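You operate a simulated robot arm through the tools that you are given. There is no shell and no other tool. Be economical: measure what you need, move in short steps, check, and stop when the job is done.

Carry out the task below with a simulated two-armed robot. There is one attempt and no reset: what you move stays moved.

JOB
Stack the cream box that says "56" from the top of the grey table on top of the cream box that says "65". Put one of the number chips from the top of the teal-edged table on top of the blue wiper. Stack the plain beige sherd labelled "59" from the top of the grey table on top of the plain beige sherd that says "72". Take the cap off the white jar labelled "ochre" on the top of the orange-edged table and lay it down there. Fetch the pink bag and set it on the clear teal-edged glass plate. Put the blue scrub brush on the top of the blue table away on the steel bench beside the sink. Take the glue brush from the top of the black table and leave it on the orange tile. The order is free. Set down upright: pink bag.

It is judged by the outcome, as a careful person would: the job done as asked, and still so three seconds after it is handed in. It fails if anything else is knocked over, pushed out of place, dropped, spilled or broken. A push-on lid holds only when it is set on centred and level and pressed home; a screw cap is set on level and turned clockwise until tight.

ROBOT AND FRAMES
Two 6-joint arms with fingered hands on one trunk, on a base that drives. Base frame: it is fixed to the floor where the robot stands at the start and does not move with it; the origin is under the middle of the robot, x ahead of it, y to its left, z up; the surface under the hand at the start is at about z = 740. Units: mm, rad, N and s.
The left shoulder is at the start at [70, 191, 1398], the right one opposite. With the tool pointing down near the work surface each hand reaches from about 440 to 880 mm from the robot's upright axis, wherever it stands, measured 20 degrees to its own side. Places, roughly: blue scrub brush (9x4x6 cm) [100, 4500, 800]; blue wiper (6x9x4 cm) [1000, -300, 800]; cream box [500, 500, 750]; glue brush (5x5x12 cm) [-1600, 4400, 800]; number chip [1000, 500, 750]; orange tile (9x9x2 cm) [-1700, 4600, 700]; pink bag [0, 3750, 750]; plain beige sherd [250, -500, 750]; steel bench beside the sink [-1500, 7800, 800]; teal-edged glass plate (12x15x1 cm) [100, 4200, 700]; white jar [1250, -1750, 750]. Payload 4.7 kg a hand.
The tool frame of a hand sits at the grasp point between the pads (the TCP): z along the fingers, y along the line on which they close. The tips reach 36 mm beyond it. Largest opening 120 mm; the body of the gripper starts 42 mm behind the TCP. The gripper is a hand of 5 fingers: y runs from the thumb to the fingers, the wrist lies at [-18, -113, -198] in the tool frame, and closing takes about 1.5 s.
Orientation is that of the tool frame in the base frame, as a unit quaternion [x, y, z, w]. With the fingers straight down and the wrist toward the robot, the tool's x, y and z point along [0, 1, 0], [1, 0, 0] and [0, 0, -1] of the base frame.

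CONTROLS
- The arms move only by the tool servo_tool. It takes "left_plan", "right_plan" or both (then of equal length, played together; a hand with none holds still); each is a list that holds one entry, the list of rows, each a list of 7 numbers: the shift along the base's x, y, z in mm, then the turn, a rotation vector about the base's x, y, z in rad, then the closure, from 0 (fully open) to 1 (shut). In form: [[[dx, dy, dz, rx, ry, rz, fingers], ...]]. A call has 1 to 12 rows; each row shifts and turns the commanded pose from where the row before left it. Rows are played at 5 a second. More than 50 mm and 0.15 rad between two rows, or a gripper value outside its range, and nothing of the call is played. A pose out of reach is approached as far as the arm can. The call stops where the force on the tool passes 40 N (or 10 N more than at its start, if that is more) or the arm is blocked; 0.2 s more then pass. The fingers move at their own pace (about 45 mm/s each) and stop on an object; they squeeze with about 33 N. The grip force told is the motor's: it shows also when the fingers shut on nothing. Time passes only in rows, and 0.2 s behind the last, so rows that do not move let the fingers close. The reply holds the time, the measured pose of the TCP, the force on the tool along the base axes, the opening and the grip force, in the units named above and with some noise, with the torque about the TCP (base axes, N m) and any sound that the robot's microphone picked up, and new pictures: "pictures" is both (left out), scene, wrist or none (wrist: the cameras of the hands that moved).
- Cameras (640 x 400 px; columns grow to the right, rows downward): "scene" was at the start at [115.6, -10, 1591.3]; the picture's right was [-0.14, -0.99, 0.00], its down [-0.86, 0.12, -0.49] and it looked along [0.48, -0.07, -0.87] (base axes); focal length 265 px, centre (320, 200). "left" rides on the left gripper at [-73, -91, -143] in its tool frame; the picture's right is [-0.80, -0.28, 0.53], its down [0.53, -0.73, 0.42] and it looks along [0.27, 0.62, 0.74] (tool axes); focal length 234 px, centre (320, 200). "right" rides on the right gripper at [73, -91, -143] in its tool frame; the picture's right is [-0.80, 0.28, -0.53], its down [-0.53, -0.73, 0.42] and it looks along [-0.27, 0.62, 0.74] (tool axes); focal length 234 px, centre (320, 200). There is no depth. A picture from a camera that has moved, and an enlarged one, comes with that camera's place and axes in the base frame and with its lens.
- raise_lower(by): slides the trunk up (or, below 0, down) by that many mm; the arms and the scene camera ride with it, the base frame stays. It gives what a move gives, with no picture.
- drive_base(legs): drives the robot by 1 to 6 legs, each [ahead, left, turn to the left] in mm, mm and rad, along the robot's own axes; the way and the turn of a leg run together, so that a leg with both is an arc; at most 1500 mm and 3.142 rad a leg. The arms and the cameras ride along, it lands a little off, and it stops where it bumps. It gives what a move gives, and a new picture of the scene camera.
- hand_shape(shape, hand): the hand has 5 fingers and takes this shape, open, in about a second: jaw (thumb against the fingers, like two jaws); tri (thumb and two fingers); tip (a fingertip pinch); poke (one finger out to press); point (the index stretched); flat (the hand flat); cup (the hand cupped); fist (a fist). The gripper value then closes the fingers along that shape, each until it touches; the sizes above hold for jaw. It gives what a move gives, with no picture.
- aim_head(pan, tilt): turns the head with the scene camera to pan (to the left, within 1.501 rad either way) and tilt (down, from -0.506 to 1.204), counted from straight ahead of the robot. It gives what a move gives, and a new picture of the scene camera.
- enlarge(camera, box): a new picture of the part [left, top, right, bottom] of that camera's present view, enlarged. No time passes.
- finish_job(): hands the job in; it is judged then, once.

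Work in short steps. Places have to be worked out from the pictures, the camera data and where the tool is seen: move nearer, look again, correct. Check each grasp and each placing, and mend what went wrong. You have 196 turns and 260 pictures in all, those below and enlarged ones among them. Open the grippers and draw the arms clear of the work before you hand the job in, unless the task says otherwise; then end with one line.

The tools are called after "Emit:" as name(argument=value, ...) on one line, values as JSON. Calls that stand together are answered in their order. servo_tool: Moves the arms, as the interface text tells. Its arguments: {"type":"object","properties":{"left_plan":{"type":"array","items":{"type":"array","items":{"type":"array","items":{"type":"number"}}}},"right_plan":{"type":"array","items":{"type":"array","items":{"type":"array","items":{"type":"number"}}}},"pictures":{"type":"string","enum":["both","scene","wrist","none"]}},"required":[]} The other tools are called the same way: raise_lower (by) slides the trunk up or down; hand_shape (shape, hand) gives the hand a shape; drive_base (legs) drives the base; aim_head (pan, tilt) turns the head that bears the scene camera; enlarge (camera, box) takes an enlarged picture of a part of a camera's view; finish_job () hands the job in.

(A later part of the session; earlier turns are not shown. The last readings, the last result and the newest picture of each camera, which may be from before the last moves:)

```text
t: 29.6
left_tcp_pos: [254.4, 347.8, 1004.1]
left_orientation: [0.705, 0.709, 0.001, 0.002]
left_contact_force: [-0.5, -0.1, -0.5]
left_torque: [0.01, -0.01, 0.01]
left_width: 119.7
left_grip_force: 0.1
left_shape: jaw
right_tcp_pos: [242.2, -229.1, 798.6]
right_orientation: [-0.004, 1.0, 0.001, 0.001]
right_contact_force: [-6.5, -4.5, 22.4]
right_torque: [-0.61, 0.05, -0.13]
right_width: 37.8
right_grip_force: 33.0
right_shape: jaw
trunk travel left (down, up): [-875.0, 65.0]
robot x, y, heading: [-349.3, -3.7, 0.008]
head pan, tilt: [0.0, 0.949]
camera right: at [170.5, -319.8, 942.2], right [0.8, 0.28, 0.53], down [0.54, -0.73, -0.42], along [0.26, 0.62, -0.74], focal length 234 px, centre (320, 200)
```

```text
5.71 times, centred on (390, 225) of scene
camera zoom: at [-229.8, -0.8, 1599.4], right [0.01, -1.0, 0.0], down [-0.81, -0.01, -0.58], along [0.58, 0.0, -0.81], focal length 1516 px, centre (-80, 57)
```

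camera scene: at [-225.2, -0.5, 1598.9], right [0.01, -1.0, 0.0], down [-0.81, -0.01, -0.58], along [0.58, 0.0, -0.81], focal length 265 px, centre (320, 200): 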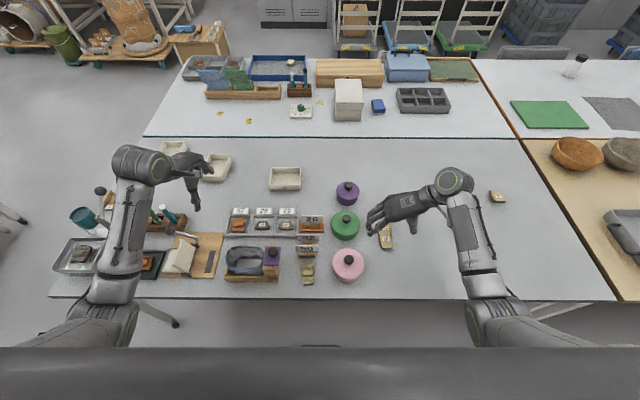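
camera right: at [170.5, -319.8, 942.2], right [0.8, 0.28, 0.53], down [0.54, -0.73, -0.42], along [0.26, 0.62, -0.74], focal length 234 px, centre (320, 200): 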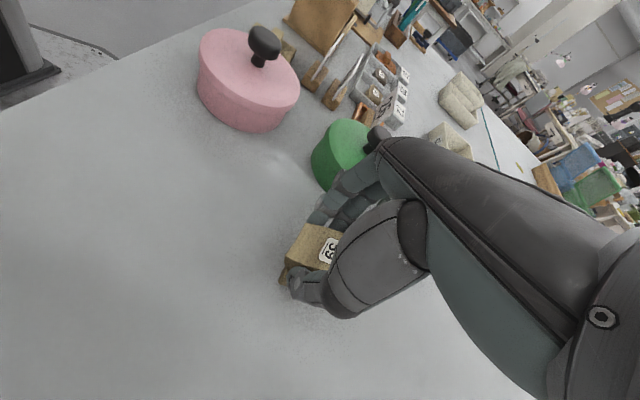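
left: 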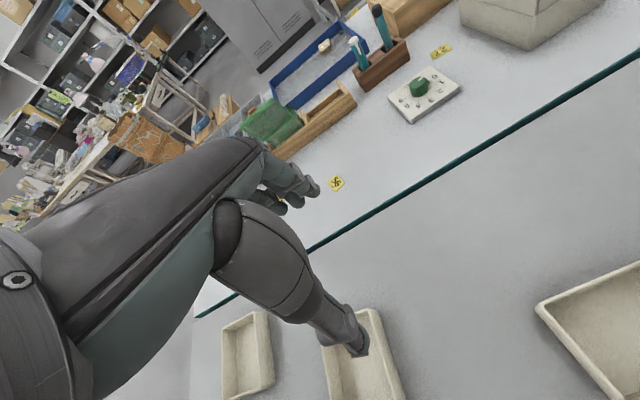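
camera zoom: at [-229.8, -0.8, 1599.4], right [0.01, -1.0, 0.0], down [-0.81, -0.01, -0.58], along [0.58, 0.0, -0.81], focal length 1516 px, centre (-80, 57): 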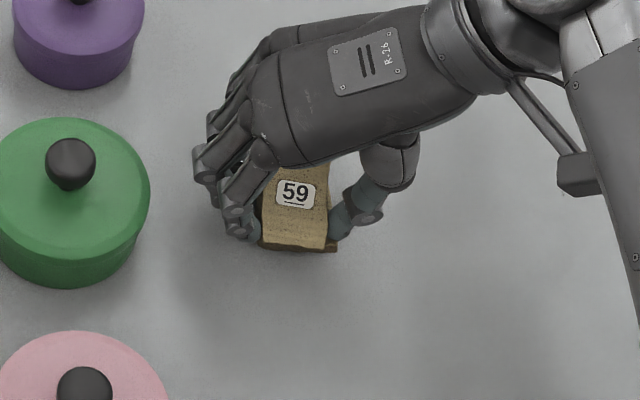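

Firm contact, well aligned. Ease up 2 mm and open in small increments.

Emit:
servo_tool(right_plan=[[[0, 0, 2, 0, 0, 0, 0.7], [0, 0, 0, 0, 0, 0, 0.68], [0, 0, 0, 0, 0, 0, 0.66], [0, 0, 0, 0, 0, 0, 0.64], [0, 0, 0, 0, 0, 0, 0.62], [0, 0, 0, 0, 0, 0, 0.6], [0, 0, 0, 0, 0, 0, 0.58], [0, 0, 0, 0, 0, 0, 0.56], [0, 0, 0, 0, 0, 0, 0.54]]], pictures="wrist")

Emit:
enlarge(camera="scene", box=[340, 190, 440, 260])

```text
t: 31.6
left_tcp_pos: [256.0, 347.9, 1004.3]
left_orientation: [0.704, 0.71, 0.0, 0.0]
left_contact_force: [-0.1, -0.1, 0.4]
left_torque: [0.0, 0.01, -0.02]
left_width: 119.7
left_grip_force: 0.1
left_shape: jaw
right_tcp_pos: [244.9, -228.5, 798.4]
right_orientation: [-0.002, 1.0, 0.0, 0.0]
right_contact_force: [0.2, -0.7, 0.6]
right_torque: [0.02, 0.0, 0.04]
right_width: 54.7
right_grip_force: 0.1
right_shape: jaw
trunk travel left (down, up): [-875.0, 65.0]
robot x, y, heading: [-346.0, 1.4, 0.008]
head pan, tilt: [0.0, 0.949]
camera right: at [172.8, -320.0, 942.4], right [0.8, 0.28, 0.53], down [0.54, -0.73, -0.42], along [0.26, 0.62, -0.74], focal length 234 px, centre (320, 200)
```

right: 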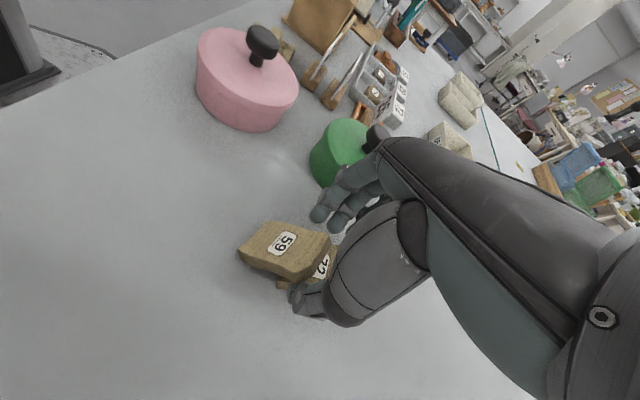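

```text
5.71 times, centred on (390, 225) of scene
camera zoom: at [-226.2, -1.4, 1599.0], right [0.01, -1.0, 0.0], down [-0.81, -0.01, -0.58], along [0.58, 0.0, -0.81], focal length 1516 px, centre (-80, 57)
```

zoom: 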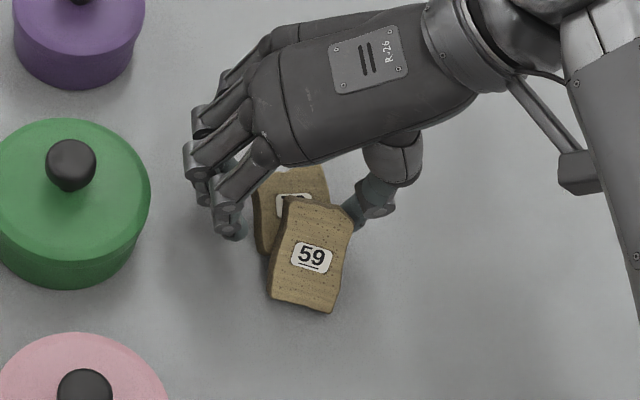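

It slid back again on release. I'll raise the hand clear and look closely at the shapes.

Emit:
servo_tool(right_plan=[[[0, 0, 5, 0, 0, 0, 0.4], [0, 0, 20, 0, 0, 0, 0.3], [0, 0, 40, 0, 0, 0, 0], [20, -30, 20, 0, 0, 0, 0], [20, -40, 0, 0, 0, 0, 0], [20, -40, 0, 0, 0, 0, 0], [0, -30, -30, 0, 0, 0, 0], [0, 0, -30, 0, 0, 0, 0]]], pictures="wrist")

Emit:
enlarge(camera="scene", box=[360, 200, 420, 250])

```text
t: 33.4
left_tcp_pos: [257.1, 348.8, 1003.6]
left_orientation: [0.704, 0.71, 0.001, 0.0]
left_contact_force: [0.4, -1.4, 0.0]
left_torque: [0.02, -0.02, 0.01]
left_width: 119.6
left_grip_force: 0.1
left_shape: jaw
right_tcp_pos: [303.7, -370.6, 824.5]
right_orientation: [-0.004, 1.0, 0.0, 0.001]
right_contact_force: [0.4, 0.6, -0.4]
right_torque: [0.03, -0.03, -0.03]
right_width: 119.7
right_grip_force: 0.0
right_shape: jaw
trunk travel left (down, up): [-875.0, 65.0]
robot x, y, heading: [-346.9, -3.1, 0.005]
head pan, tilt: [0.0, 0.949]
camera right: at [231.9, -460.8, 968.0], right [0.8, 0.28, 0.53], down [0.54, -0.73, -0.42], along [0.26, 0.62, -0.74], focal length 234 px, centre (320, 200)
```

right: 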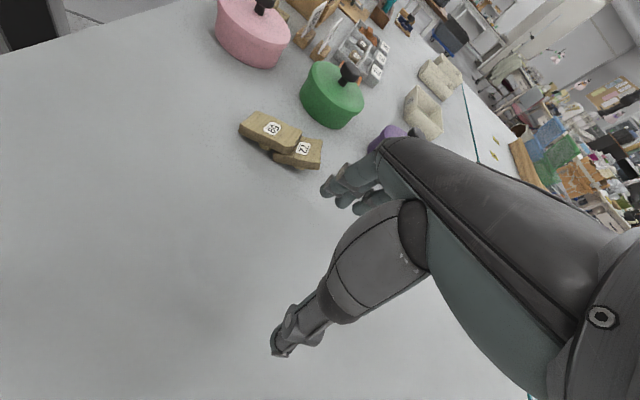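

```text
8.00 times, centred on (390, 225) of scene
camera zoom: at [-225.3, -0.6, 1599.0], right [0.01, -1.0, 0.0], down [-0.81, -0.01, -0.58], along [0.58, 0.0, -0.81], focal length 2122 px, centre (-240, 0)
```

zoom: 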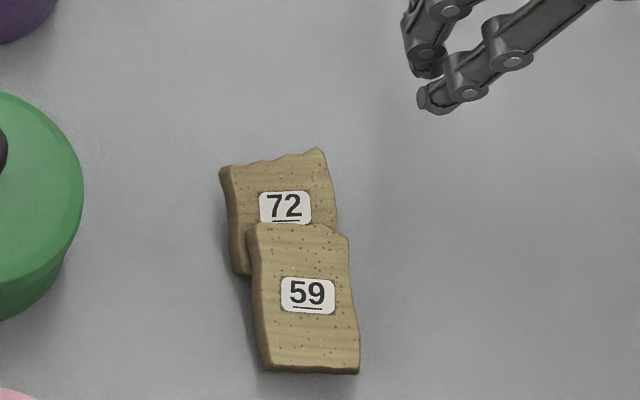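

Emit:
enlarge(camera="right", box=[225, 95, 335, 180])

```text
4.71 times, centred on (280, 138) of right
camera zoom: at [231.9, -460.8, 968.0], right [0.8, 0.28, 0.53], down [0.54, -0.73, -0.42], along [0.26, 0.62, -0.74], focal length 1102 px, centre (508, 494)
```

zoom: 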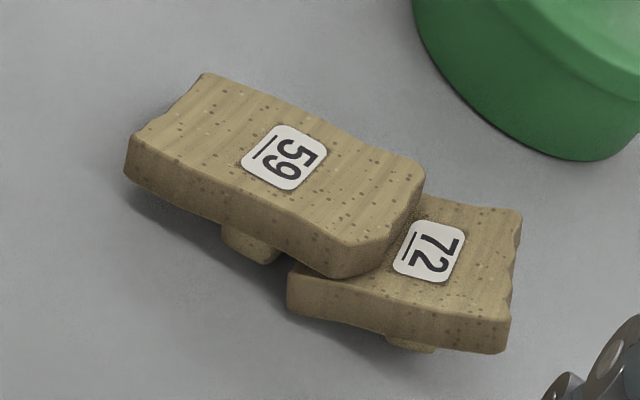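

The sherds have a small round foot beneath, so 59 must be gripped by the slab and its foot set on the centre of 72. I'll re-grip it by the sides near its near half and first set it flat on free table to test a clean release.

Emit:
servo_tool(right_plan=[[[0, 0, 40, 0, 0, 0, 0.2], [-28, 32, 0, 0, 0, 0, 0.27], [-28, 32, 0, 0, 0, 0, 0.27], [-28, 33, 0, 0, 0, 0, 0.27], [-28, 33, 0, 0, 0, 0, 0.27], [0, 0, -40, 0, 0, 0, 0.27], [0, 0, -26, 0, 0, 0, 0.27], [0, 0, -9, 0, 0, 0, 0.27], [0, 0, -4, 0, 0, 0, 0.27], [0, 0, 0, 0, 0, 0, 0.27]]], pictures="wrist")

Emit:
enlarge(camera="scene", box=[340, 190, 440, 260])

```text
t: 35.5
left_tcp_pos: [255.4, 348.4, 1004.1]
left_orientation: [0.704, 0.71, 0.0, 0.001]
left_contact_force: [-0.2, -0.4, -0.2]
left_torque: [0.04, 0.01, 0.0]
left_width: 120.0
left_grip_force: 0.0
left_shape: jaw
right_tcp_pos: [193.4, -237.0, 783.0]
right_orientation: [-0.003, 1.0, 0.0, 0.0]
right_contact_force: [-0.7, -0.2, -0.5]
right_torque: [0.0, 0.01, -0.02]
right_width: 88.0
right_grip_force: 0.1
right_shape: jaw
trunk travel left (down, up): [-875.0, 65.0]
robot x, y, heading: [-348.5, -3.3, 0.006]
head pan, tilt: [0.0, 0.949]
camera right: at [121.6, -328.4, 927.8], right [0.8, 0.28, 0.53], down [0.54, -0.73, -0.42], along [0.26, 0.62, -0.74], focal length 234 px, centre (320, 200)
```

right: 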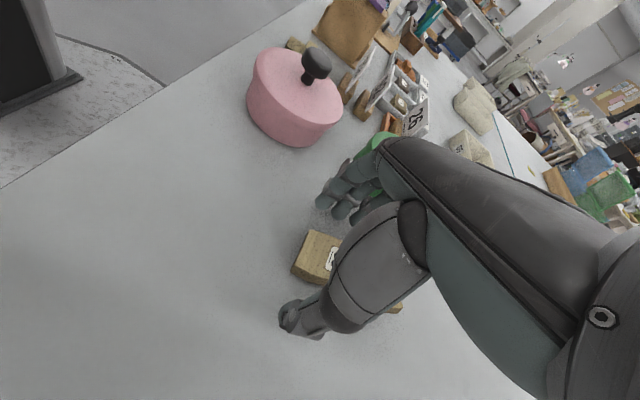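

```text
5.71 times, centred on (390, 225) of scene
camera zoom: at [-226.4, -1.1, 1599.0], right [0.01, -1.0, 0.0], down [-0.81, -0.01, -0.58], along [0.58, 0.0, -0.81], focal length 1516 px, centre (-80, 57)
```

zoom: 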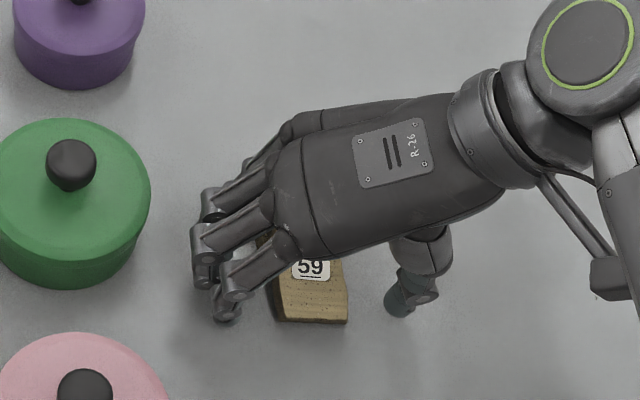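

The extra fingers reach over toward 72. I'll raise and switch to the fingertip pinch for a narrower, symmetric grip.

Emit:
servo_tool(right_plan=[[[0, 0, 40, 0, 0, 0, 0.1], [0, 0, 40, 0, 0, 0, 0]]], pictures="none")

Emit:
hand_shape(hand="right", shape="tip")

Emit:
servo_tool(right_plan=[[[0, 0, 0, 0, 0, 0, 0.2], [0, 0, 0, 0, 0, 0, 0.2], [0, 0, 0, 0, 0, 0, 0.2]]], pictures="wrist")

Emit:
enlarge(camera="scene", box=[340, 170, 460, 260])

```text
t: 36.1
left_tcp_pos: [254.8, 348.2, 1004.2]
left_orientation: [0.705, 0.709, 0.001, 0.0]
left_contact_force: [-0.8, -0.1, -0.2]
left_torque: [-0.02, 0.0, -0.01]
left_width: 119.7
left_grip_force: 0.0
left_shape: jaw
right_tcp_pos: [191.8, -241.1, 865.4]
right_orientation: [-0.003, 1.0, 0.0, 0.001]
right_contact_force: [0.4, 0.3, -0.1]
right_torque: [0.02, 0.02, 0.01]
right_width: 119.7
right_grip_force: 0.1
right_shape: jaw
trunk travel left (down, up): [-875.0, 65.0]
robot x, y, heading: [-347.1, -2.6, 0.006]
head pan, tilt: [0.0, 0.949]
```

```text
t: 37.0
left_tcp_pos: [255.6, 349.4, 1003.2]
left_orientation: [0.704, 0.71, 0.0, 0.001]
left_contact_force: [0.5, -0.9, 0.8]
left_torque: [-0.03, -0.03, 0.01]
left_width: 119.3
left_grip_force: 0.1
left_shape: jaw
right_tcp_pos: [192.5, -237.7, 865.2]
right_orientation: [-0.004, 1.0, 0.0, 0.0]
right_contact_force: [-0.5, -0.5, -0.3]
right_torque: [0.02, 0.01, 0.02]
right_width: 119.9
right_grip_force: 0.1
right_shape: tip
trunk travel left (down, up): [-875.0, 65.0]
robot x, y, heading: [-350.1, -0.1, 0.004]
head pan, tilt: [0.0, 0.949]
```

```text
t: 37.9
left_tcp_pos: [256.6, 347.4, 1004.6]
left_orientation: [0.704, 0.71, 0.001, -0.001]
left_contact_force: [-0.8, 0.2, 0.1]
left_torque: [0.0, -0.03, 0.0]
left_width: 119.5
left_grip_force: 0.1
left_shape: jaw
right_tcp_pos: [193.7, -238.1, 864.6]
right_orientation: [-0.003, 1.0, 0.0, 0.0]
right_contact_force: [-0.4, 0.0, 0.1]
right_torque: [0.0, -0.02, 0.01]
right_width: 96.2
right_grip_force: 0.0
right_shape: tip
trunk travel left (down, up): [-875.0, 65.0]
robot x, y, heading: [-350.0, -1.1, 0.009]
head pan, tilt: [0.0, 0.949]
camera right: at [120.8, -329.9, 1008.6], right [0.8, 0.28, 0.53], down [0.54, -0.73, -0.42], along [0.26, 0.62, -0.74], focal length 234 px, centre (320, 200)
```

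right: 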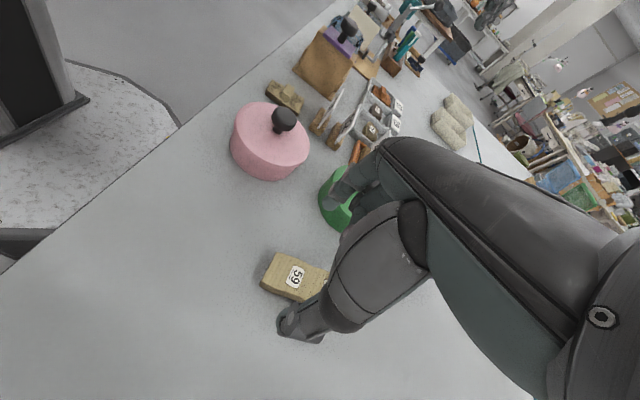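

```text
4.44 times, centred on (400, 215) of scene
camera zoom: at [-226.2, -1.4, 1599.0], right [0.01, -1.0, 0.0], down [-0.81, -0.01, -0.58], along [0.58, 0.0, -0.81], focal length 1179 px, centre (-36, 133)
```

zoom: 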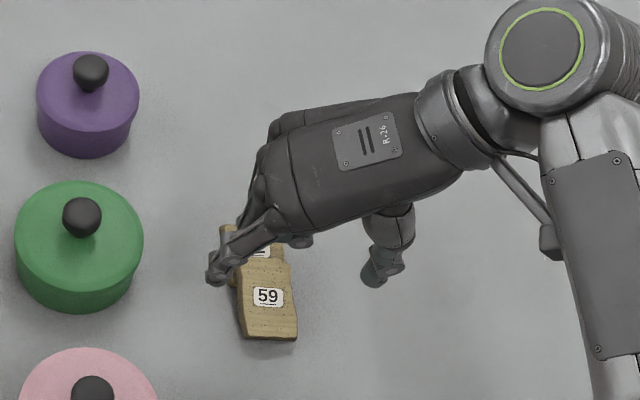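

Now only thumb and index are out. Move over the sherd's centre (212,-241), descend, and pinch.

Emit:
servo_tool(right_plan=[[[18, -3, -20, 0, 0, 0, 0.27], [0, 0, -35, 0, 0, 0, 0.27], [0, 0, -20, 0, 0, 0, 0.27], [0, 0, -6, 0, 0, 0, 0.27], [0, 0, 0, 0, 0, 0, 0.45], [0, 0, 0, 0, 0, 0, 0.55], [0, 0, 0, 0, 0, 0, 0.6], [0, 0, 0, 0, 0, 0, 0.65], [0, 0, 0, 0, 0, 0, 0.7], [0, 0, 0, 0, 0, 0, 0.7], [0, 0, 0, 0, 0, 0, 0.7]]], pictures="wrist")

Emit:
enlarge(camera="scene", box=[340, 190, 440, 260])

```text
t: 40.2
left_tcp_pos: [255.0, 348.4, 1003.7]
left_orientation: [0.705, 0.71, 0.0, 0.001]
left_contact_force: [0.8, -0.1, 0.0]
left_torque: [0.0, 0.02, 0.01]
left_width: 119.2
left_grip_force: 0.1
left_shape: jaw
right_tcp_pos: [210.4, -239.4, 783.1]
right_orientation: [-0.004, 1.0, 0.0, -0.001]
right_contact_force: [-0.3, 0.0, 1.1]
right_torque: [-0.01, 0.03, 0.0]
right_width: 37.1
right_grip_force: 32.8
right_shape: tip
trunk travel left (down, up): [-875.0, 65.0]
robot x, y, heading: [-350.8, -3.4, 0.008]
head pan, tilt: [0.0, 0.949]
camera right: at [138.4, -331.8, 927.3], right [0.8, 0.28, 0.53], down [0.54, -0.73, -0.42], along [0.26, 0.62, -0.74], focal length 234 px, centre (320, 200)
```

right: 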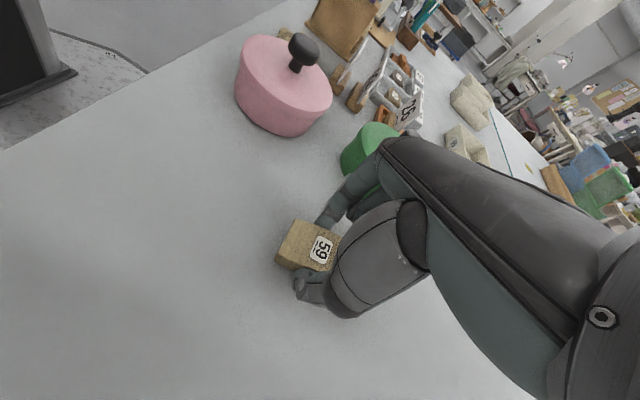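

```text
5.71 times, centred on (390, 225) of scene
camera zoom: at [-226.3, -1.3, 1599.0], right [0.01, -1.0, 0.0], down [-0.81, -0.01, -0.58], along [0.58, 0.0, -0.81], focal length 1516 px, centre (-80, 57)
```

zoom: 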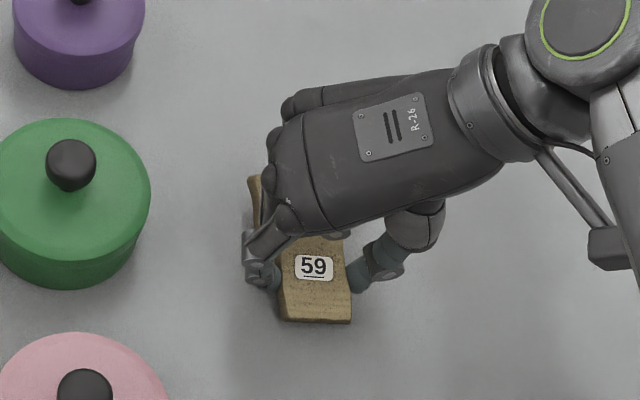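

Good central pinch. Lift, move back 70 mm over free table, and lower until its foot touches, to level it.

Emit:
servo_tool(right_plan=[[[0, 0, 20, 0, 0, 0, 0.7], [0, 0, 20, 0, 0, 0, 0.7], [-35, 0, 0, 0, 0, 0, 0.7], [-35, 0, 0, 0, 0, 0, 0.7], [0, 0, -25, 0, 0, 0, 0.7], [0, 0, -8, 0, 0, 0, 0.7], [0, 0, -3, 0, 0, 0, 0.7], [0, 0, -2, 0, 0, 0, 0.7], [0, 0, 0, 0, 0, 0, 0.7]]], pictures="wrist")

Emit:
enlarge(camera="scene", box=[340, 200, 440, 280])

```text
t: 42.2
left_tcp_pos: [254.4, 348.4, 1003.9]
left_orientation: [0.704, 0.71, 0.001, 0.0]
left_contact_force: [0.2, 0.7, 1.1]
left_torque: [0.03, 0.0, -0.03]
left_width: 119.8
left_grip_force: 0.1
left_shape: jaw
right_tcp_pos: [141.2, -241.7, 784.7]
right_orientation: [-0.004, 1.0, 0.0, 0.001]
right_contact_force: [-0.7, -0.6, -0.2]
right_torque: [-0.02, 0.02, 0.01]
right_width: 36.6
right_grip_force: 33.0
right_shape: tip
trunk travel left (down, up): [-875.0, 65.0]
robot x, y, heading: [-348.0, -1.0, 0.011]
head pan, tilt: [0.0, 0.949]
camera right: at [68.9, -333.4, 927.7], right [0.8, 0.28, 0.53], down [0.54, -0.73, -0.42], along [0.26, 0.62, -0.74], focal length 234 px, centre (320, 200)
```

right: 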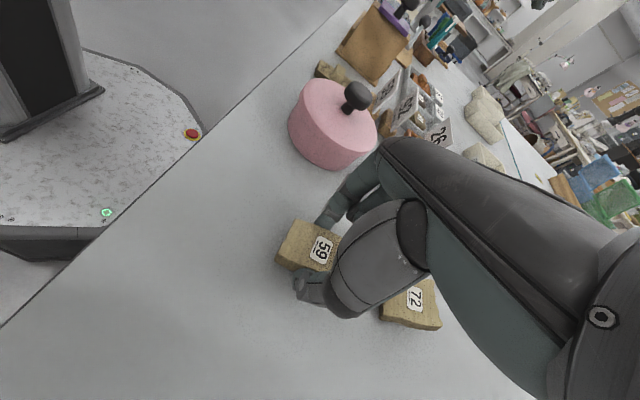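

```text
5.00 times, centred on (390, 240) of scene
camera zoom: at [-226.6, -1.5, 1599.0], right [0.01, -1.0, 0.0], down [-0.81, -0.01, -0.58], along [0.58, 0.0, -0.81], focal length 1326 px, centre (-30, 0)
```

zoom: 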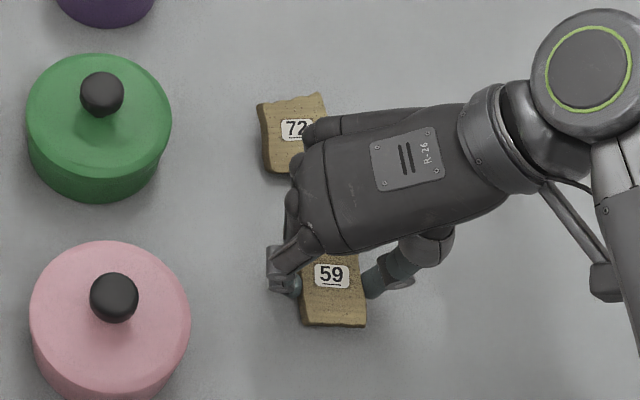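

No contact yet; lower a bit more.

Emit:
servo_tool(right_plan=[[[0, 0, -3, 0, 0, 0, 0.7], [0, 0, -3, 0, 0, 0, 0.7], [0, 0, 0, 0, 0, 0, 0.7]]], pictures="none")

```text
t: 43.0
left_tcp_pos: [253.7, 348.2, 1005.1]
left_orientation: [0.705, 0.71, 0.0, 0.001]
left_contact_force: [-0.9, 1.2, -0.5]
left_torque: [0.04, 0.0, 0.02]
left_width: 119.7
left_grip_force: 0.0
left_shape: jaw
right_tcp_pos: [139.6, -241.8, 780.8]
right_orientation: [-0.003, 1.0, 0.001, 0.002]
right_contact_force: [-4.0, -5.3, 30.4]
right_torque: [-0.31, 0.05, 0.01]
right_width: 38.6
right_grip_force: 32.4
right_shape: tip
trunk travel left (down, up): [-875.0, 65.0]
robot x, y, heading: [-349.2, 0.8, 0.003]
head pan, tilt: [0.0, 0.949]
```

Firm contact at 780. Ease up 1.5 mm and open slowly, then rise to view.

Emit:
servo_tool(right_plan=[[[0, 0, 2, 0, 0, 0, 0.7], [0, 0, 0, 0, 0, 0, 0.69], [0, 0, 0, 0, 0, 0, 0.68], [0, 0, 0, 0, 0, 0, 0.67], [0, 0, 0, 0, 0, 0, 0.66], [0, 0, 0, 0, 0, 0, 0.65], [0, 0, 0, 0, 0, 0, 0.63], [0, 0, 0, 0, 0, 0, 0.6], [0, 0, 0, 0, 0, 0, 0.55]]], pictures="wrist")

Emit:
enlarge(camera="scene", box=[340, 200, 440, 280])

```text
t: 45.0
left_tcp_pos: [255.1, 347.2, 1003.8]
left_orientation: [0.705, 0.71, 0.0, 0.0]
left_contact_force: [0.6, 0.7, -0.7]
left_torque: [0.01, -0.01, -0.01]
left_width: 119.5
left_grip_force: 0.1
left_shape: jaw
right_tcp_pos: [139.6, -241.1, 780.2]
right_orientation: [-0.004, 1.0, 0.0, 0.0]
right_contact_force: [-0.3, 1.0, 0.1]
right_torque: [0.04, 0.0, 0.03]
right_width: 53.5
right_grip_force: 0.1
right_shape: tip
trunk travel left (down, up): [-875.0, 65.0]
robot x, y, heading: [-351.7, 0.7, 0.012]
head pan, tilt: [0.0, 0.949]
camera right: at [68.7, -333.5, 924.3], right [0.8, 0.28, 0.53], down [0.54, -0.73, -0.42], along [0.26, 0.62, -0.74], focal length 234 px, centre (320, 200)
```

right: 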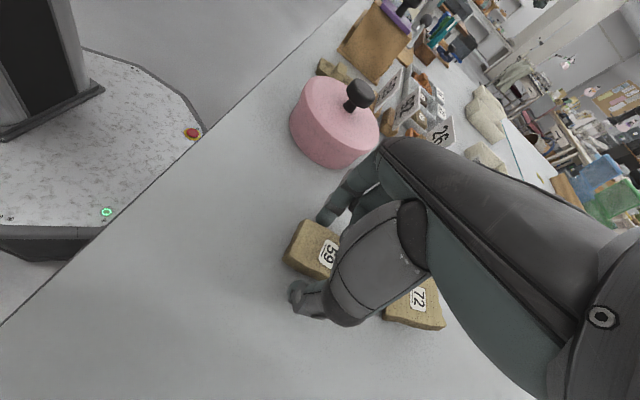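

```text
5.00 times, centred on (390, 240) of scene
camera zoom: at [-226.0, -1.4, 1599.0], right [0.01, -1.0, 0.0], down [-0.81, -0.01, -0.58], along [0.58, 0.0, -0.81], focal length 1326 px, centre (-30, 0)
```

zoom: 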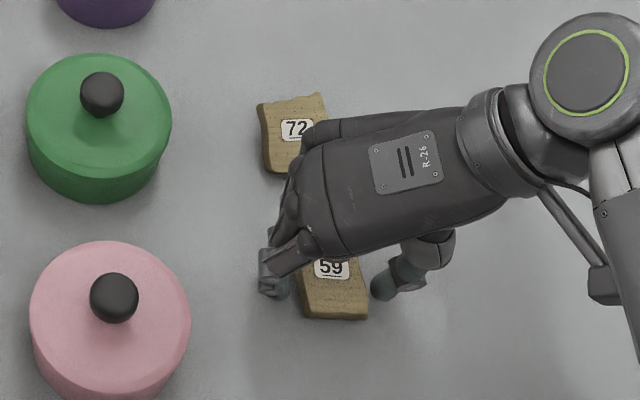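

Clean release. The sherd now lies level, centred about (150,-242). Shift to its centre and pinch it level.

Emit:
servo_tool(right_plan=[[[0, 0, 2, 0, 0, 0, 0.4], [0, 0, 0, 0, 0, 0, 0.4], [10, 0, 0, 0, 0, 0, 0.4], [0, 0, 0, 0, 0, 0, 0.5], [0, 0, 0, 0, 0, 0, 0.58], [0, 0, 0, 0, 0, 0, 0.63], [0, 0, 0, 0, 0, 0, 0.67], [0, 0, 0, 0, 0, 0, 0.7], [0, 0, 0, 0, 0, 0, 0.7]]], pictures="none")

Emit:
servo_tool(right_plan=[[[0, 0, 20, 0, 0, 0, 0.7], [0, 0, 25, 0, 0, 0, 0.7], [0, 0, 0, 0, 0, 0, 0.7]]], pictures="wrist")

Emit:
enlarge(camera="scene", box=[340, 200, 440, 280])

```text
t: 47.0
left_tcp_pos: [255.1, 347.2, 1003.5]
left_orientation: [0.705, 0.709, 0.001, 0.0]
left_contact_force: [-0.2, 0.4, -0.1]
left_torque: [0.0, 0.02, 0.01]
left_width: 119.7
left_grip_force: 0.0
left_shape: jaw
right_tcp_pos: [148.3, -242.4, 782.5]
right_orientation: [-0.003, 1.0, 0.0, 0.0]
right_contact_force: [-0.1, 0.2, 0.0]
right_torque: [0.04, 0.04, -0.05]
right_width: 37.1
right_grip_force: 33.2
right_shape: tip
trunk travel left (down, up): [-875.0, 65.0]
robot x, y, heading: [-349.8, -2.2, 0.005]
head pan, tilt: [0.0, 0.949]
```

```text
t: 47.9
left_tcp_pos: [256.3, 348.0, 1003.2]
left_orientation: [0.705, 0.71, 0.0, 0.0]
left_contact_force: [-0.6, 0.3, -0.6]
left_torque: [0.01, 0.02, -0.02]
left_width: 119.9
left_grip_force: 0.1
left_shape: jaw
right_tcp_pos: [148.7, -241.1, 828.0]
right_orientation: [-0.003, 1.0, 0.0, -0.001]
right_contact_force: [0.1, -0.9, -0.5]
right_torque: [-0.01, -0.02, -0.02]
right_width: 37.3
right_grip_force: 32.5
right_shape: tip
trunk travel left (down, up): [-875.0, 65.0]
robot x, y, heading: [-348.6, -3.8, 0.004]
head pan, tilt: [0.0, 0.949]
camera right: at [77.1, -332.8, 970.6], right [0.8, 0.28, 0.53], down [0.54, -0.73, -0.42], along [0.26, 0.62, -0.74], focal length 234 px, centre (320, 200)
```

right: 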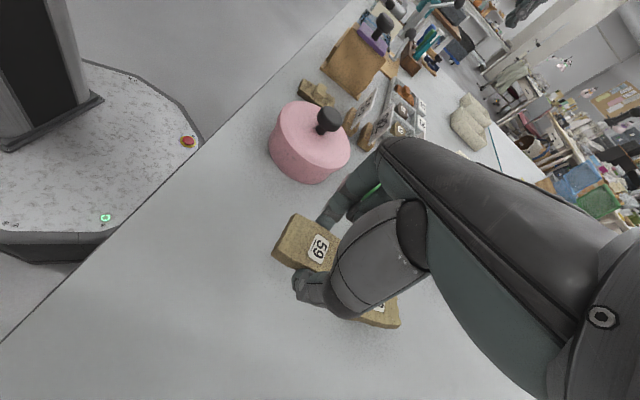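

```text
5.00 times, centred on (390, 240) of scene
camera zoom: at [-225.8, -1.5, 1598.9], right [0.01, -1.0, 0.0], down [-0.81, -0.01, -0.58], along [0.58, 0.0, -0.81], focal length 1326 px, centre (-30, 0)
```

zoom: 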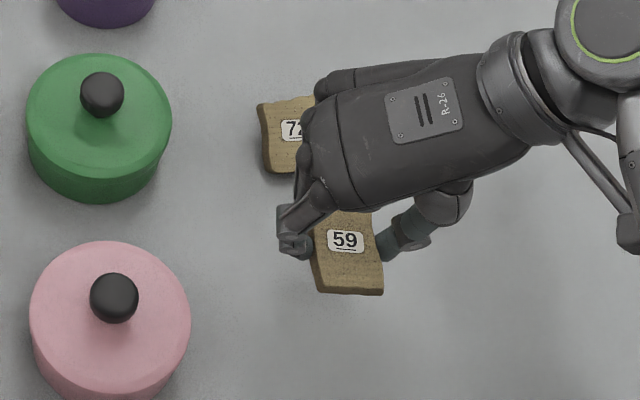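

Held level and centred. Move to 72's centre (257,-234).

Emit:
servo_tool(right_plan=[[[36, 2, 0, 0, 0, 0, 0.7], [36, 2, 0, 0, 0, 0, 0.7], [36, 3, 0, 0, 0, 0, 0.7], [0, 0, 0, 0, 0, 0, 0.7]]], pictures="wrist")

Emit:
enlarge(camera="scene", box=[340, 190, 440, 260])

```text
t: 48.9
left_tcp_pos: [254.7, 347.8, 1002.9]
left_orientation: [0.704, 0.71, 0.001, 0.0]
left_contact_force: [-0.4, -0.1, -0.2]
left_torque: [0.01, 0.0, -0.02]
left_width: 119.5
left_grip_force: 0.0
left_shape: jaw
right_tcp_pos: [259.0, -237.0, 827.6]
right_orientation: [-0.004, 1.0, 0.0, 0.0]
right_contact_force: [-0.1, 0.8, 0.1]
right_torque: [0.0, -0.04, -0.02]
right_width: 37.2
right_grip_force: 33.1
right_shape: tip
trunk travel left (down, up): [-875.0, 65.0]
robot x, y, heading: [-350.7, -3.3, 0.006]
head pan, tilt: [0.0, 0.949]
camera right: at [188.2, -328.0, 971.8], right [0.8, 0.28, 0.53], down [0.54, -0.73, -0.42], along [0.26, 0.62, -0.74], focal length 234 px, centre (320, 200)
```

right: 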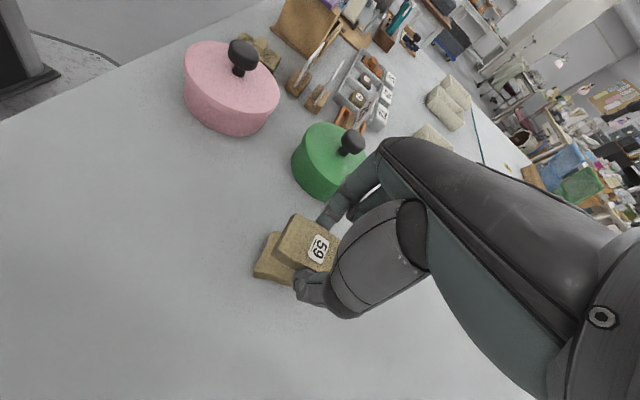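

```text
5.71 times, centred on (390, 225) of scene
camera zoom: at [-226.7, -1.7, 1599.0], right [0.01, -1.0, 0.0], down [-0.81, -0.01, -0.58], along [0.58, 0.0, -0.81], focal length 1516 px, centre (-80, 57)
```

zoom: 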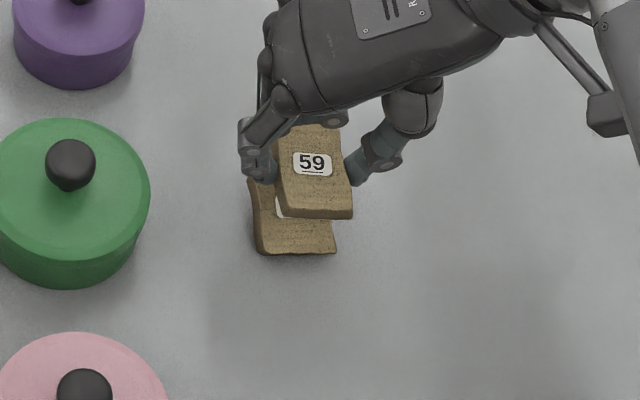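

Near edges match; shift 4 mm left and lower towards contact (~z 801).

Emit:
servo_tool(right_plan=[[[-1, 4, -15, 0, 0, 0, 0.7], [0, 0, -6, 0, 0, 0, 0.7], [0, 0, -2, 0, 0, 0, 0.7], [0, 0, 0, 0, 0, 0, 0.7]]], pictures="none")

Emit:
enlarge(camera="scene", box=[340, 190, 440, 260])

```text
t: 49.9
left_tcp_pos: [255.6, 348.0, 1004.6]
left_orientation: [0.704, 0.71, 0.001, 0.0]
left_contact_force: [-0.9, -0.2, 0.2]
left_torque: [0.0, 0.0, -0.01]
left_width: 119.4
left_grip_force: 0.1
left_shape: jaw
right_tcp_pos: [256.6, -230.9, 805.5]
right_orientation: [-0.003, 1.0, 0.0, 0.002]
right_contact_force: [-1.5, -3.4, 15.3]
right_torque: [-0.1, 0.0, 0.03]
right_width: 37.5
right_grip_force: 32.9
right_shape: tip
trunk travel left (down, up): [-875.0, 65.0]
robot x, y, heading: [-348.0, -1.6, 0.005]
head pan, tilt: [0.0, 0.949]
```

```text
5.71 times, centred on (390, 225) of scene
camera zoom: at [-228.2, -0.9, 1599.4], right [0.01, -1.0, 0.0], down [-0.81, -0.01, -0.58], along [0.58, 0.0, -0.81], focal length 1516 px, centre (-80, 57)
```

zoom: 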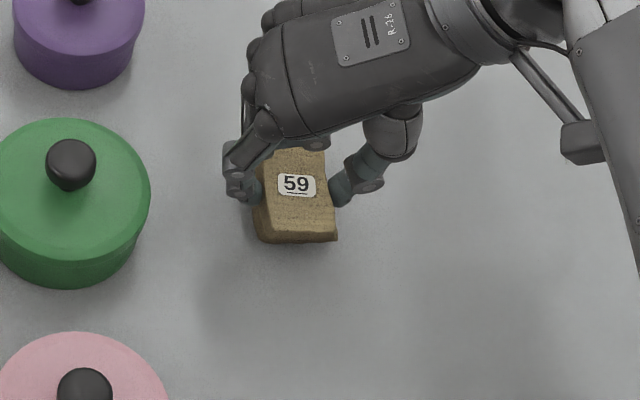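

Contact at z≈805, stacked squarely. Ease up 1 mm and release gradually.

Emit:
servo_tool(right_plan=[[[0, 0, 1, 0, 0, 0, 0.7], [0, 0, 0, 0, 0, 0, 0.69], [0, 0, 0, 0, 0, 0, 0.68], [0, 0, 0, 0, 0, 0, 0.67], [0, 0, 0, 0, 0, 0, 0.66], [0, 0, 0, 0, 0, 0, 0.65], [0, 0, 0, 0, 0, 0, 0.63], [0, 0, 0, 0, 0, 0, 0.6], [0, 0, 0, 0, 0, 0, 0.5]]], pictures="none")

Emit:
enlarge(camera="scene", box=[340, 190, 440, 260])

```text
t: 51.9
left_tcp_pos: [256.1, 347.6, 1002.9]
left_orientation: [0.705, 0.71, 0.0, -0.001]
left_contact_force: [0.6, 0.4, -0.3]
left_torque: [0.0, 0.0, -0.01]
left_width: 119.9
left_grip_force: 0.0
left_shape: jaw
right_tcp_pos: [257.5, -230.0, 804.3]
right_orientation: [-0.003, 1.0, 0.0, 0.0]
right_contact_force: [0.6, 0.0, 0.0]
right_torque: [-0.01, 0.01, 0.02]
right_width: 59.6
right_grip_force: 0.1
right_shape: tip
trunk travel left (down, up): [-875.0, 65.0]
robot x, y, heading: [-351.5, -5.0, 0.011]
head pan, tilt: [0.0, 0.949]
```

```text
5.71 times, centred on (390, 225) of scene
camera zoom: at [-226.1, -1.4, 1599.0], right [0.01, -1.0, 0.0], down [-0.81, -0.01, -0.58], along [0.58, 0.0, -0.81], focal length 1516 px, centre (-80, 57)
```

zoom: 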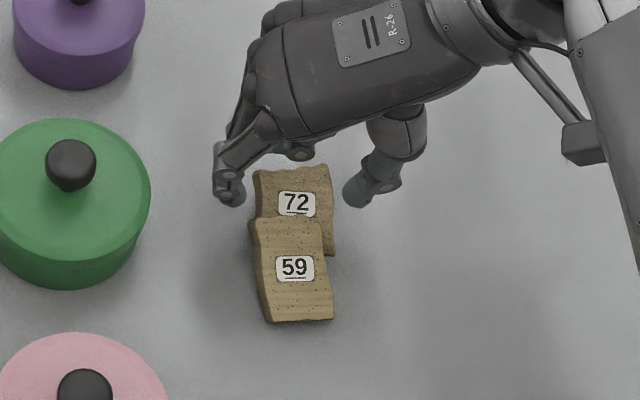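

Slid toward the robot again; I suspect 72 itself tips on its foot. I'll back the hand off to the right and tilt it for a low side view.

Emit:
servo_tool(right_plan=[[[0, 0, 10, 0, 0, 0, 0.4], [0, 0, 40, 0, 0, 0, 0], [-10, -35, 0, 0.1, 0, 0, 0], [-10, -35, 0, 0.1, 0, 0, 0], [-10, -35, -10, 0.1, 0, 0, 0], [-5, -35, -15, 0.1, 0, 0, 0], [0, -30, -15, 0.1, 0, 0, 0], [0, 0, -10, 0.1, 0, 0, 0]]], pictures="wrist")

```text
t: 53.6
left_tcp_pos: [252.3, 345.8, 1008.0]
left_orientation: [0.704, 0.71, 0.001, 0.0]
left_contact_force: [0.0, -1.1, 0.2]
left_torque: [0.02, -0.07, 0.0]
left_width: 119.4
left_grip_force: 0.0
left_shape: jaw
right_tcp_pos: [190.3, -384.5, 830.0]
right_orientation: [-0.004, 0.955, 0.297, 0.004]
right_contact_force: [0.3, 0.3, -0.3]
right_torque: [-0.03, -0.03, -0.02]
right_width: 119.9
right_grip_force: 0.1
right_shape: tip
right hand out of reach, approached as far as the arm can: row 7, 8
trunk travel left (down, up): [-875.0, 65.0]
robot x, y, heading: [-350.3, 1.8, 0.005]
head pan, tilt: [0.0, 0.949]
camera right: at [117.9, -541.7, 895.3], right [0.8, -0.06, 0.6], down [0.54, -0.36, -0.76], along [0.26, 0.93, -0.25], focal length 234 px, centre (320, 200)
```

right: 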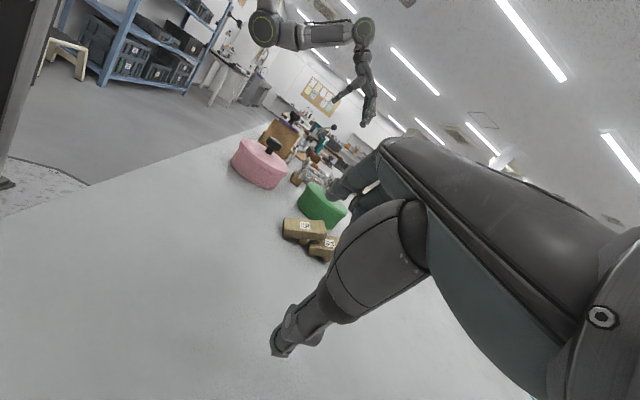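

Emit:
enlarge(camera="right", box=[272, 205, 352, 270])

```text
6.15 times, centred on (312, 238) of right
camera zoom: at [117.9, -541.7, 895.3], right [0.8, -0.06, 0.6], down [0.54, -0.36, -0.76], along [0.26, 0.93, -0.25], focal length 1441 px, centre (369, -31)
```

zoom: 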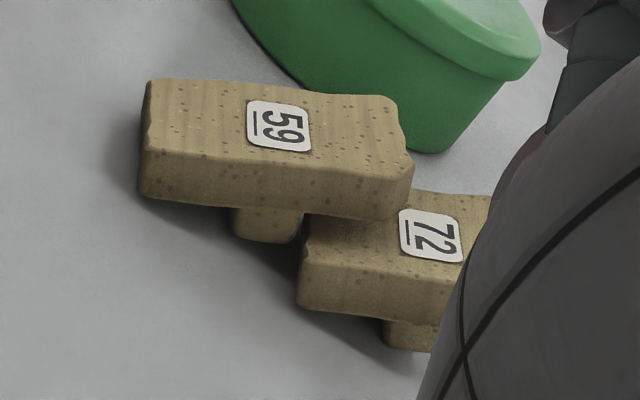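

The side view shows both sherds are slabs on a central foot, resting tipped ~27° with the near edge down – so 72's top is a slope. They should also stand level on the foot. I'll pinch 59 again, pitch it level, and test by standing it on free table.

Emit:
servo_tool(right_plan=[[[4, 10, 20, -0.11, 0, 0, 0.2], [4, 28, 10, -0.12, 0, 0, 0.27], [4, 30, 10, -0.12, 0, 0, 0.27], [4, 30, 0, -0.13, 0, 0, 0.27], [4, 30, 0, -0.13, 0, 0, 0.27], [0, 28, 0, 0, 0, 0, 0.27], [0, 0, -30, 0, 0, 0, 0.27]]], pictures="wrist")

Emit:
enlarge(camera="scene", box=[340, 190, 440, 260])

```text
t: 55.2
left_tcp_pos: [256.0, 347.1, 1003.8]
left_orientation: [0.705, 0.71, 0.001, 0.0]
left_contact_force: [-0.3, -0.7, -0.2]
left_torque: [-0.01, 0.0, -0.03]
left_width: 119.6
left_grip_force: 0.1
left_shape: jaw
right_tcp_pos: [211.4, -229.3, 837.8]
right_orientation: [-0.004, 1.0, -0.005, 0.0]
right_contact_force: [-1.1, -0.3, -0.5]
right_torque: [0.0, 0.0, 0.0]
right_width: 87.9
right_grip_force: 0.3
right_shape: tip
trunk travel left (down, up): [-875.0, 65.0]
robot x, y, heading: [-349.7, -0.3, 0.005]
head pan, tilt: [0.0, 0.949]
camera right: at [139.7, -318.9, 982.2], right [0.8, 0.29, 0.52], down [0.54, -0.73, -0.42], along [0.26, 0.61, -0.74], focal length 234 px, centre (320, 200)
```

right: 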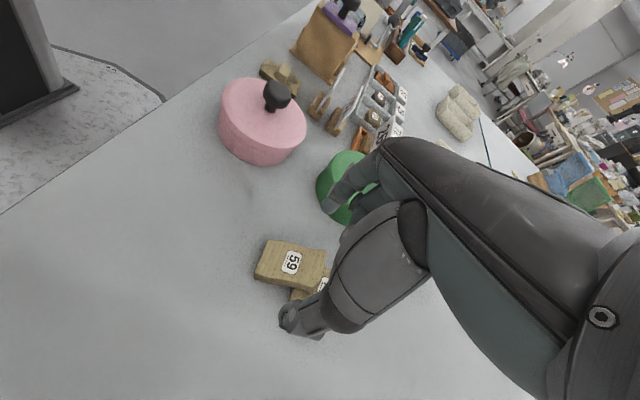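

```text
5.71 times, centred on (390, 225) of scene
camera zoom: at [-225.9, -2.5, 1599.0], right [0.01, -1.0, 0.0], down [-0.81, -0.01, -0.58], along [0.58, 0.0, -0.81], focal length 1516 px, centre (-80, 57)
```

zoom: 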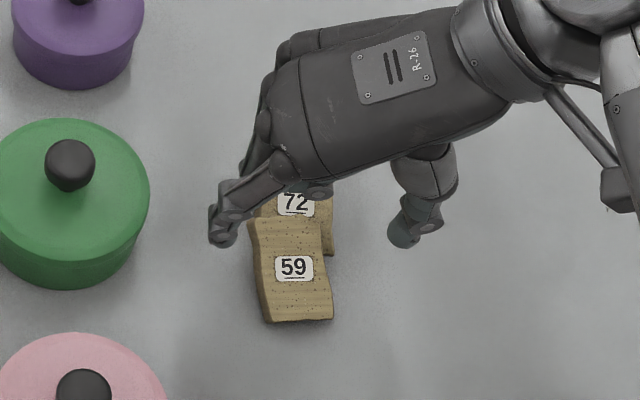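

Centre confirmed at (211,-230). Descend, pinch, lift and move back 65 mm.

Emit:
servo_tool(right_plan=[[[0, 0, -30, 0, 0, 0, 0.27], [0, 0, -20, 0, 0, 0, 0.4], [0, 0, 0, 0, 0, 0, 0.5], [0, 0, 0, 0, 0, 0, 0.58], [0, 0, 0, 0, 0, 0, 0.64], [0, 0, 0, 0, 0, 0, 0.7], [0, 0, 0, 0, 0, 0, 0.7], [0, 0, 25, 0, 0, 0, 0.7], [0, 0, 30, 0, 0, 0, 0.7], [-33, 0, 0, 0, 0, 0, 0.7], [-33, 0, 0, 0, 0, 0, 0.7], [0, 0, 0, 0, 0, 0, 0.7]]], pictures="none")

Emit:
servo_tool(right_plan=[[[0, 0, 0, 0, 0.11, 0, 0.7], [0, 0, 0, 0, 0.11, 0, 0.7], [0, 0, 0, 0, 0.11, 0, 0.7], [0, 0, 0, 0, 0.11, 0, 0.7], [0, 0, 0, 0, 0, 0, 0.7]]], pictures="wrist")

Emit:
enlarge(camera="scene", box=[340, 190, 440, 260])

```text
t: 57.9
left_tcp_pos: [255.9, 348.5, 1001.4]
left_orientation: [0.705, 0.71, -0.001, 0.0]
left_contact_force: [0.5, 0.0, 0.0]
left_torque: [0.01, 0.0, 0.02]
left_width: 119.5
left_grip_force: 0.1
left_shape: jaw
right_tcp_pos: [146.1, -227.6, 840.9]
right_orientation: [-0.003, 1.0, -0.005, 0.001]
right_contact_force: [-0.6, 0.3, 0.0]
right_torque: [-0.02, 0.01, 0.01]
right_width: 36.8
right_grip_force: 33.3
right_shape: tip
trunk travel left (down, up): [-875.0, 65.0]
robot x, y, heading: [-348.0, -4.2, 0.009]
head pan, tilt: [0.0, 0.949]
```

```text
t: 59.0
left_tcp_pos: [255.4, 348.5, 1004.0]
left_orientation: [0.705, 0.709, 0.001, 0.001]
left_contact_force: [0.2, -0.2, 0.2]
left_torque: [-0.01, -0.01, 0.01]
left_width: 119.6
left_grip_force: 0.1
left_shape: jaw
right_tcp_pos: [145.2, -227.1, 842.7]
right_orientation: [-0.004, 0.976, -0.005, -0.218]
right_contact_force: [1.1, -0.3, -1.1]
right_torque: [0.0, 0.0, 0.01]
right_width: 36.8
right_grip_force: 33.6
right_shape: tip
trunk travel left (down, up): [-875.0, 65.0]
robot x, y, heading: [-349.0, 0.9, 0.01]
head pan, tilt: [0.0, 0.949]
camera right: at [141.7, -317.4, 1004.0], right [0.95, 0.29, 0.13], down [0.31, -0.73, -0.61], along [-0.08, 0.61, -0.78], focal length 234 px, centre (320, 200)
```

right: 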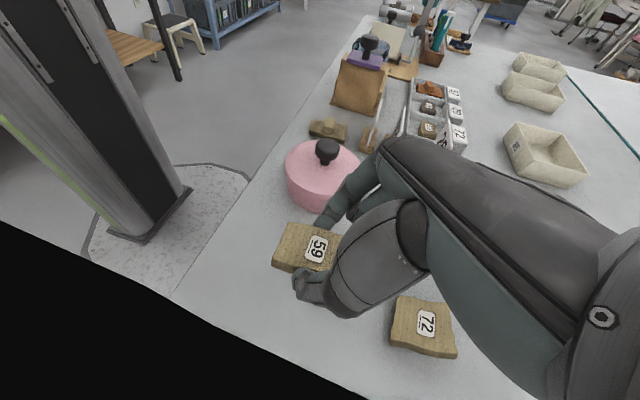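

```text
5.71 times, centred on (390, 225) of scene
camera zoom: at [-226.7, -1.5, 1599.0], right [0.01, -1.0, 0.0], down [-0.81, -0.01, -0.58], along [0.58, 0.0, -0.81], focal length 1516 px, centre (-80, 57)
```

zoom: 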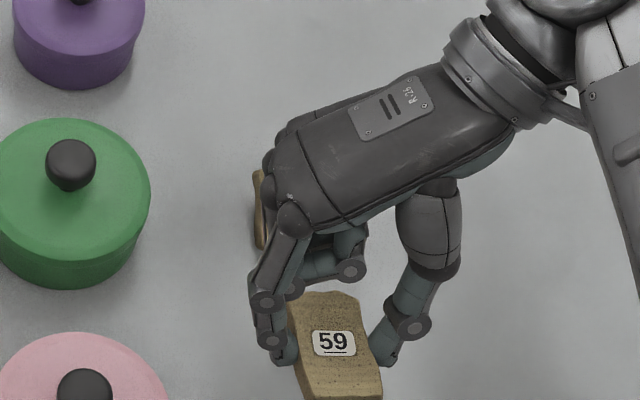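

Emit:
enlarge(camera="scene", box=[370, 225, 430, 275])

Emit:
enlarge(camera="right", box=[250, 200, 470, 370])

```text
8.00 times, centred on (400, 250) of scene
camera zoom: at [-226.7, -1.5, 1599.0], right [0.01, -1.0, 0.0], down [-0.81, -0.01, -0.58], along [0.58, 0.0, -0.81], focal length 2122 px, centre (-320, -200)
```

zoom: 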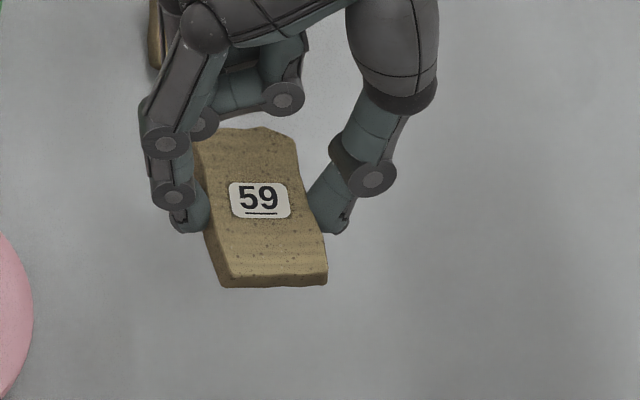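

```text
2.35 times, centred on (360, 285) of right
camera zoom: at [141.7, -317.4, 1004.0], right [0.95, 0.29, 0.13], down [0.31, -0.73, -0.61], along [-0.08, 0.61, -0.78], focal length 551 px, centre (226, 0)
```

zoom: 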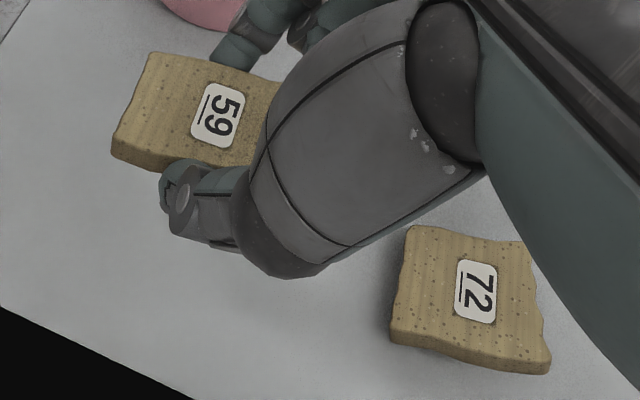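

59 now looks level while 72 is tipped. Lower 59 to the table on its foot.

Emit:
servo_tool(right_plan=[[[0, 0, -35, 0, 0, 0, 0.7], [0, 0, -11, 0, 0, 0, 0.7], [0, 0, -3, 0, 0, 0, 0.7], [0, 0, 0, 0, 0, 0, 0.7]]], pictures="none")

```text
t: 60.0
left_tcp_pos: [256.6, 346.7, 1002.9]
left_orientation: [0.704, 0.71, 0.001, -0.001]
left_contact_force: [0.8, 0.8, -1.2]
left_torque: [0.04, -0.01, -0.02]
left_width: 119.7
left_grip_force: 0.1
left_shape: jaw
right_tcp_pos: [145.6, -227.6, 793.0]
right_orientation: [-0.004, 0.976, -0.004, -0.218]
right_contact_force: [0.7, 0.7, -0.4]
right_torque: [0.02, -0.02, -0.01]
right_width: 36.5
right_grip_force: 33.2
right_shape: tip
trunk travel left (down, up): [-875.0, 65.0]
robot x, y, heading: [-347.9, 2.3, 0.006]
head pan, tilt: [0.0, 0.949]
```

Emit:
servo_tool(right_plan=[[[0, 0, -3, 0, 0, 0, 0.7], [0, 0, -2, 0, 0, 0, 0.7], [0, 0, 0, 0, 0, 0, 0.7]]], pictures="none")

```text
t: 60.9
left_tcp_pos: [256.0, 347.5, 1003.9]
left_orientation: [0.704, 0.71, 0.0, 0.0]
left_contact_force: [-0.8, -0.5, -0.4]
left_torque: [-0.04, 0.02, 0.02]
left_width: 119.5
left_grip_force: 0.0
left_shape: jaw
right_tcp_pos: [144.4, -227.4, 787.5]
right_orientation: [-0.004, 0.976, -0.004, -0.218]
right_contact_force: [-0.3, 0.5, -0.7]
right_torque: [-0.02, -0.01, 0.0]
right_width: 36.8
right_grip_force: 32.3
right_shape: tip
trunk travel left (down, up): [-875.0, 65.0]
robot x, y, heading: [-350.0, -2.8, 0.004]
head pan, tilt: [0.0, 0.949]
```

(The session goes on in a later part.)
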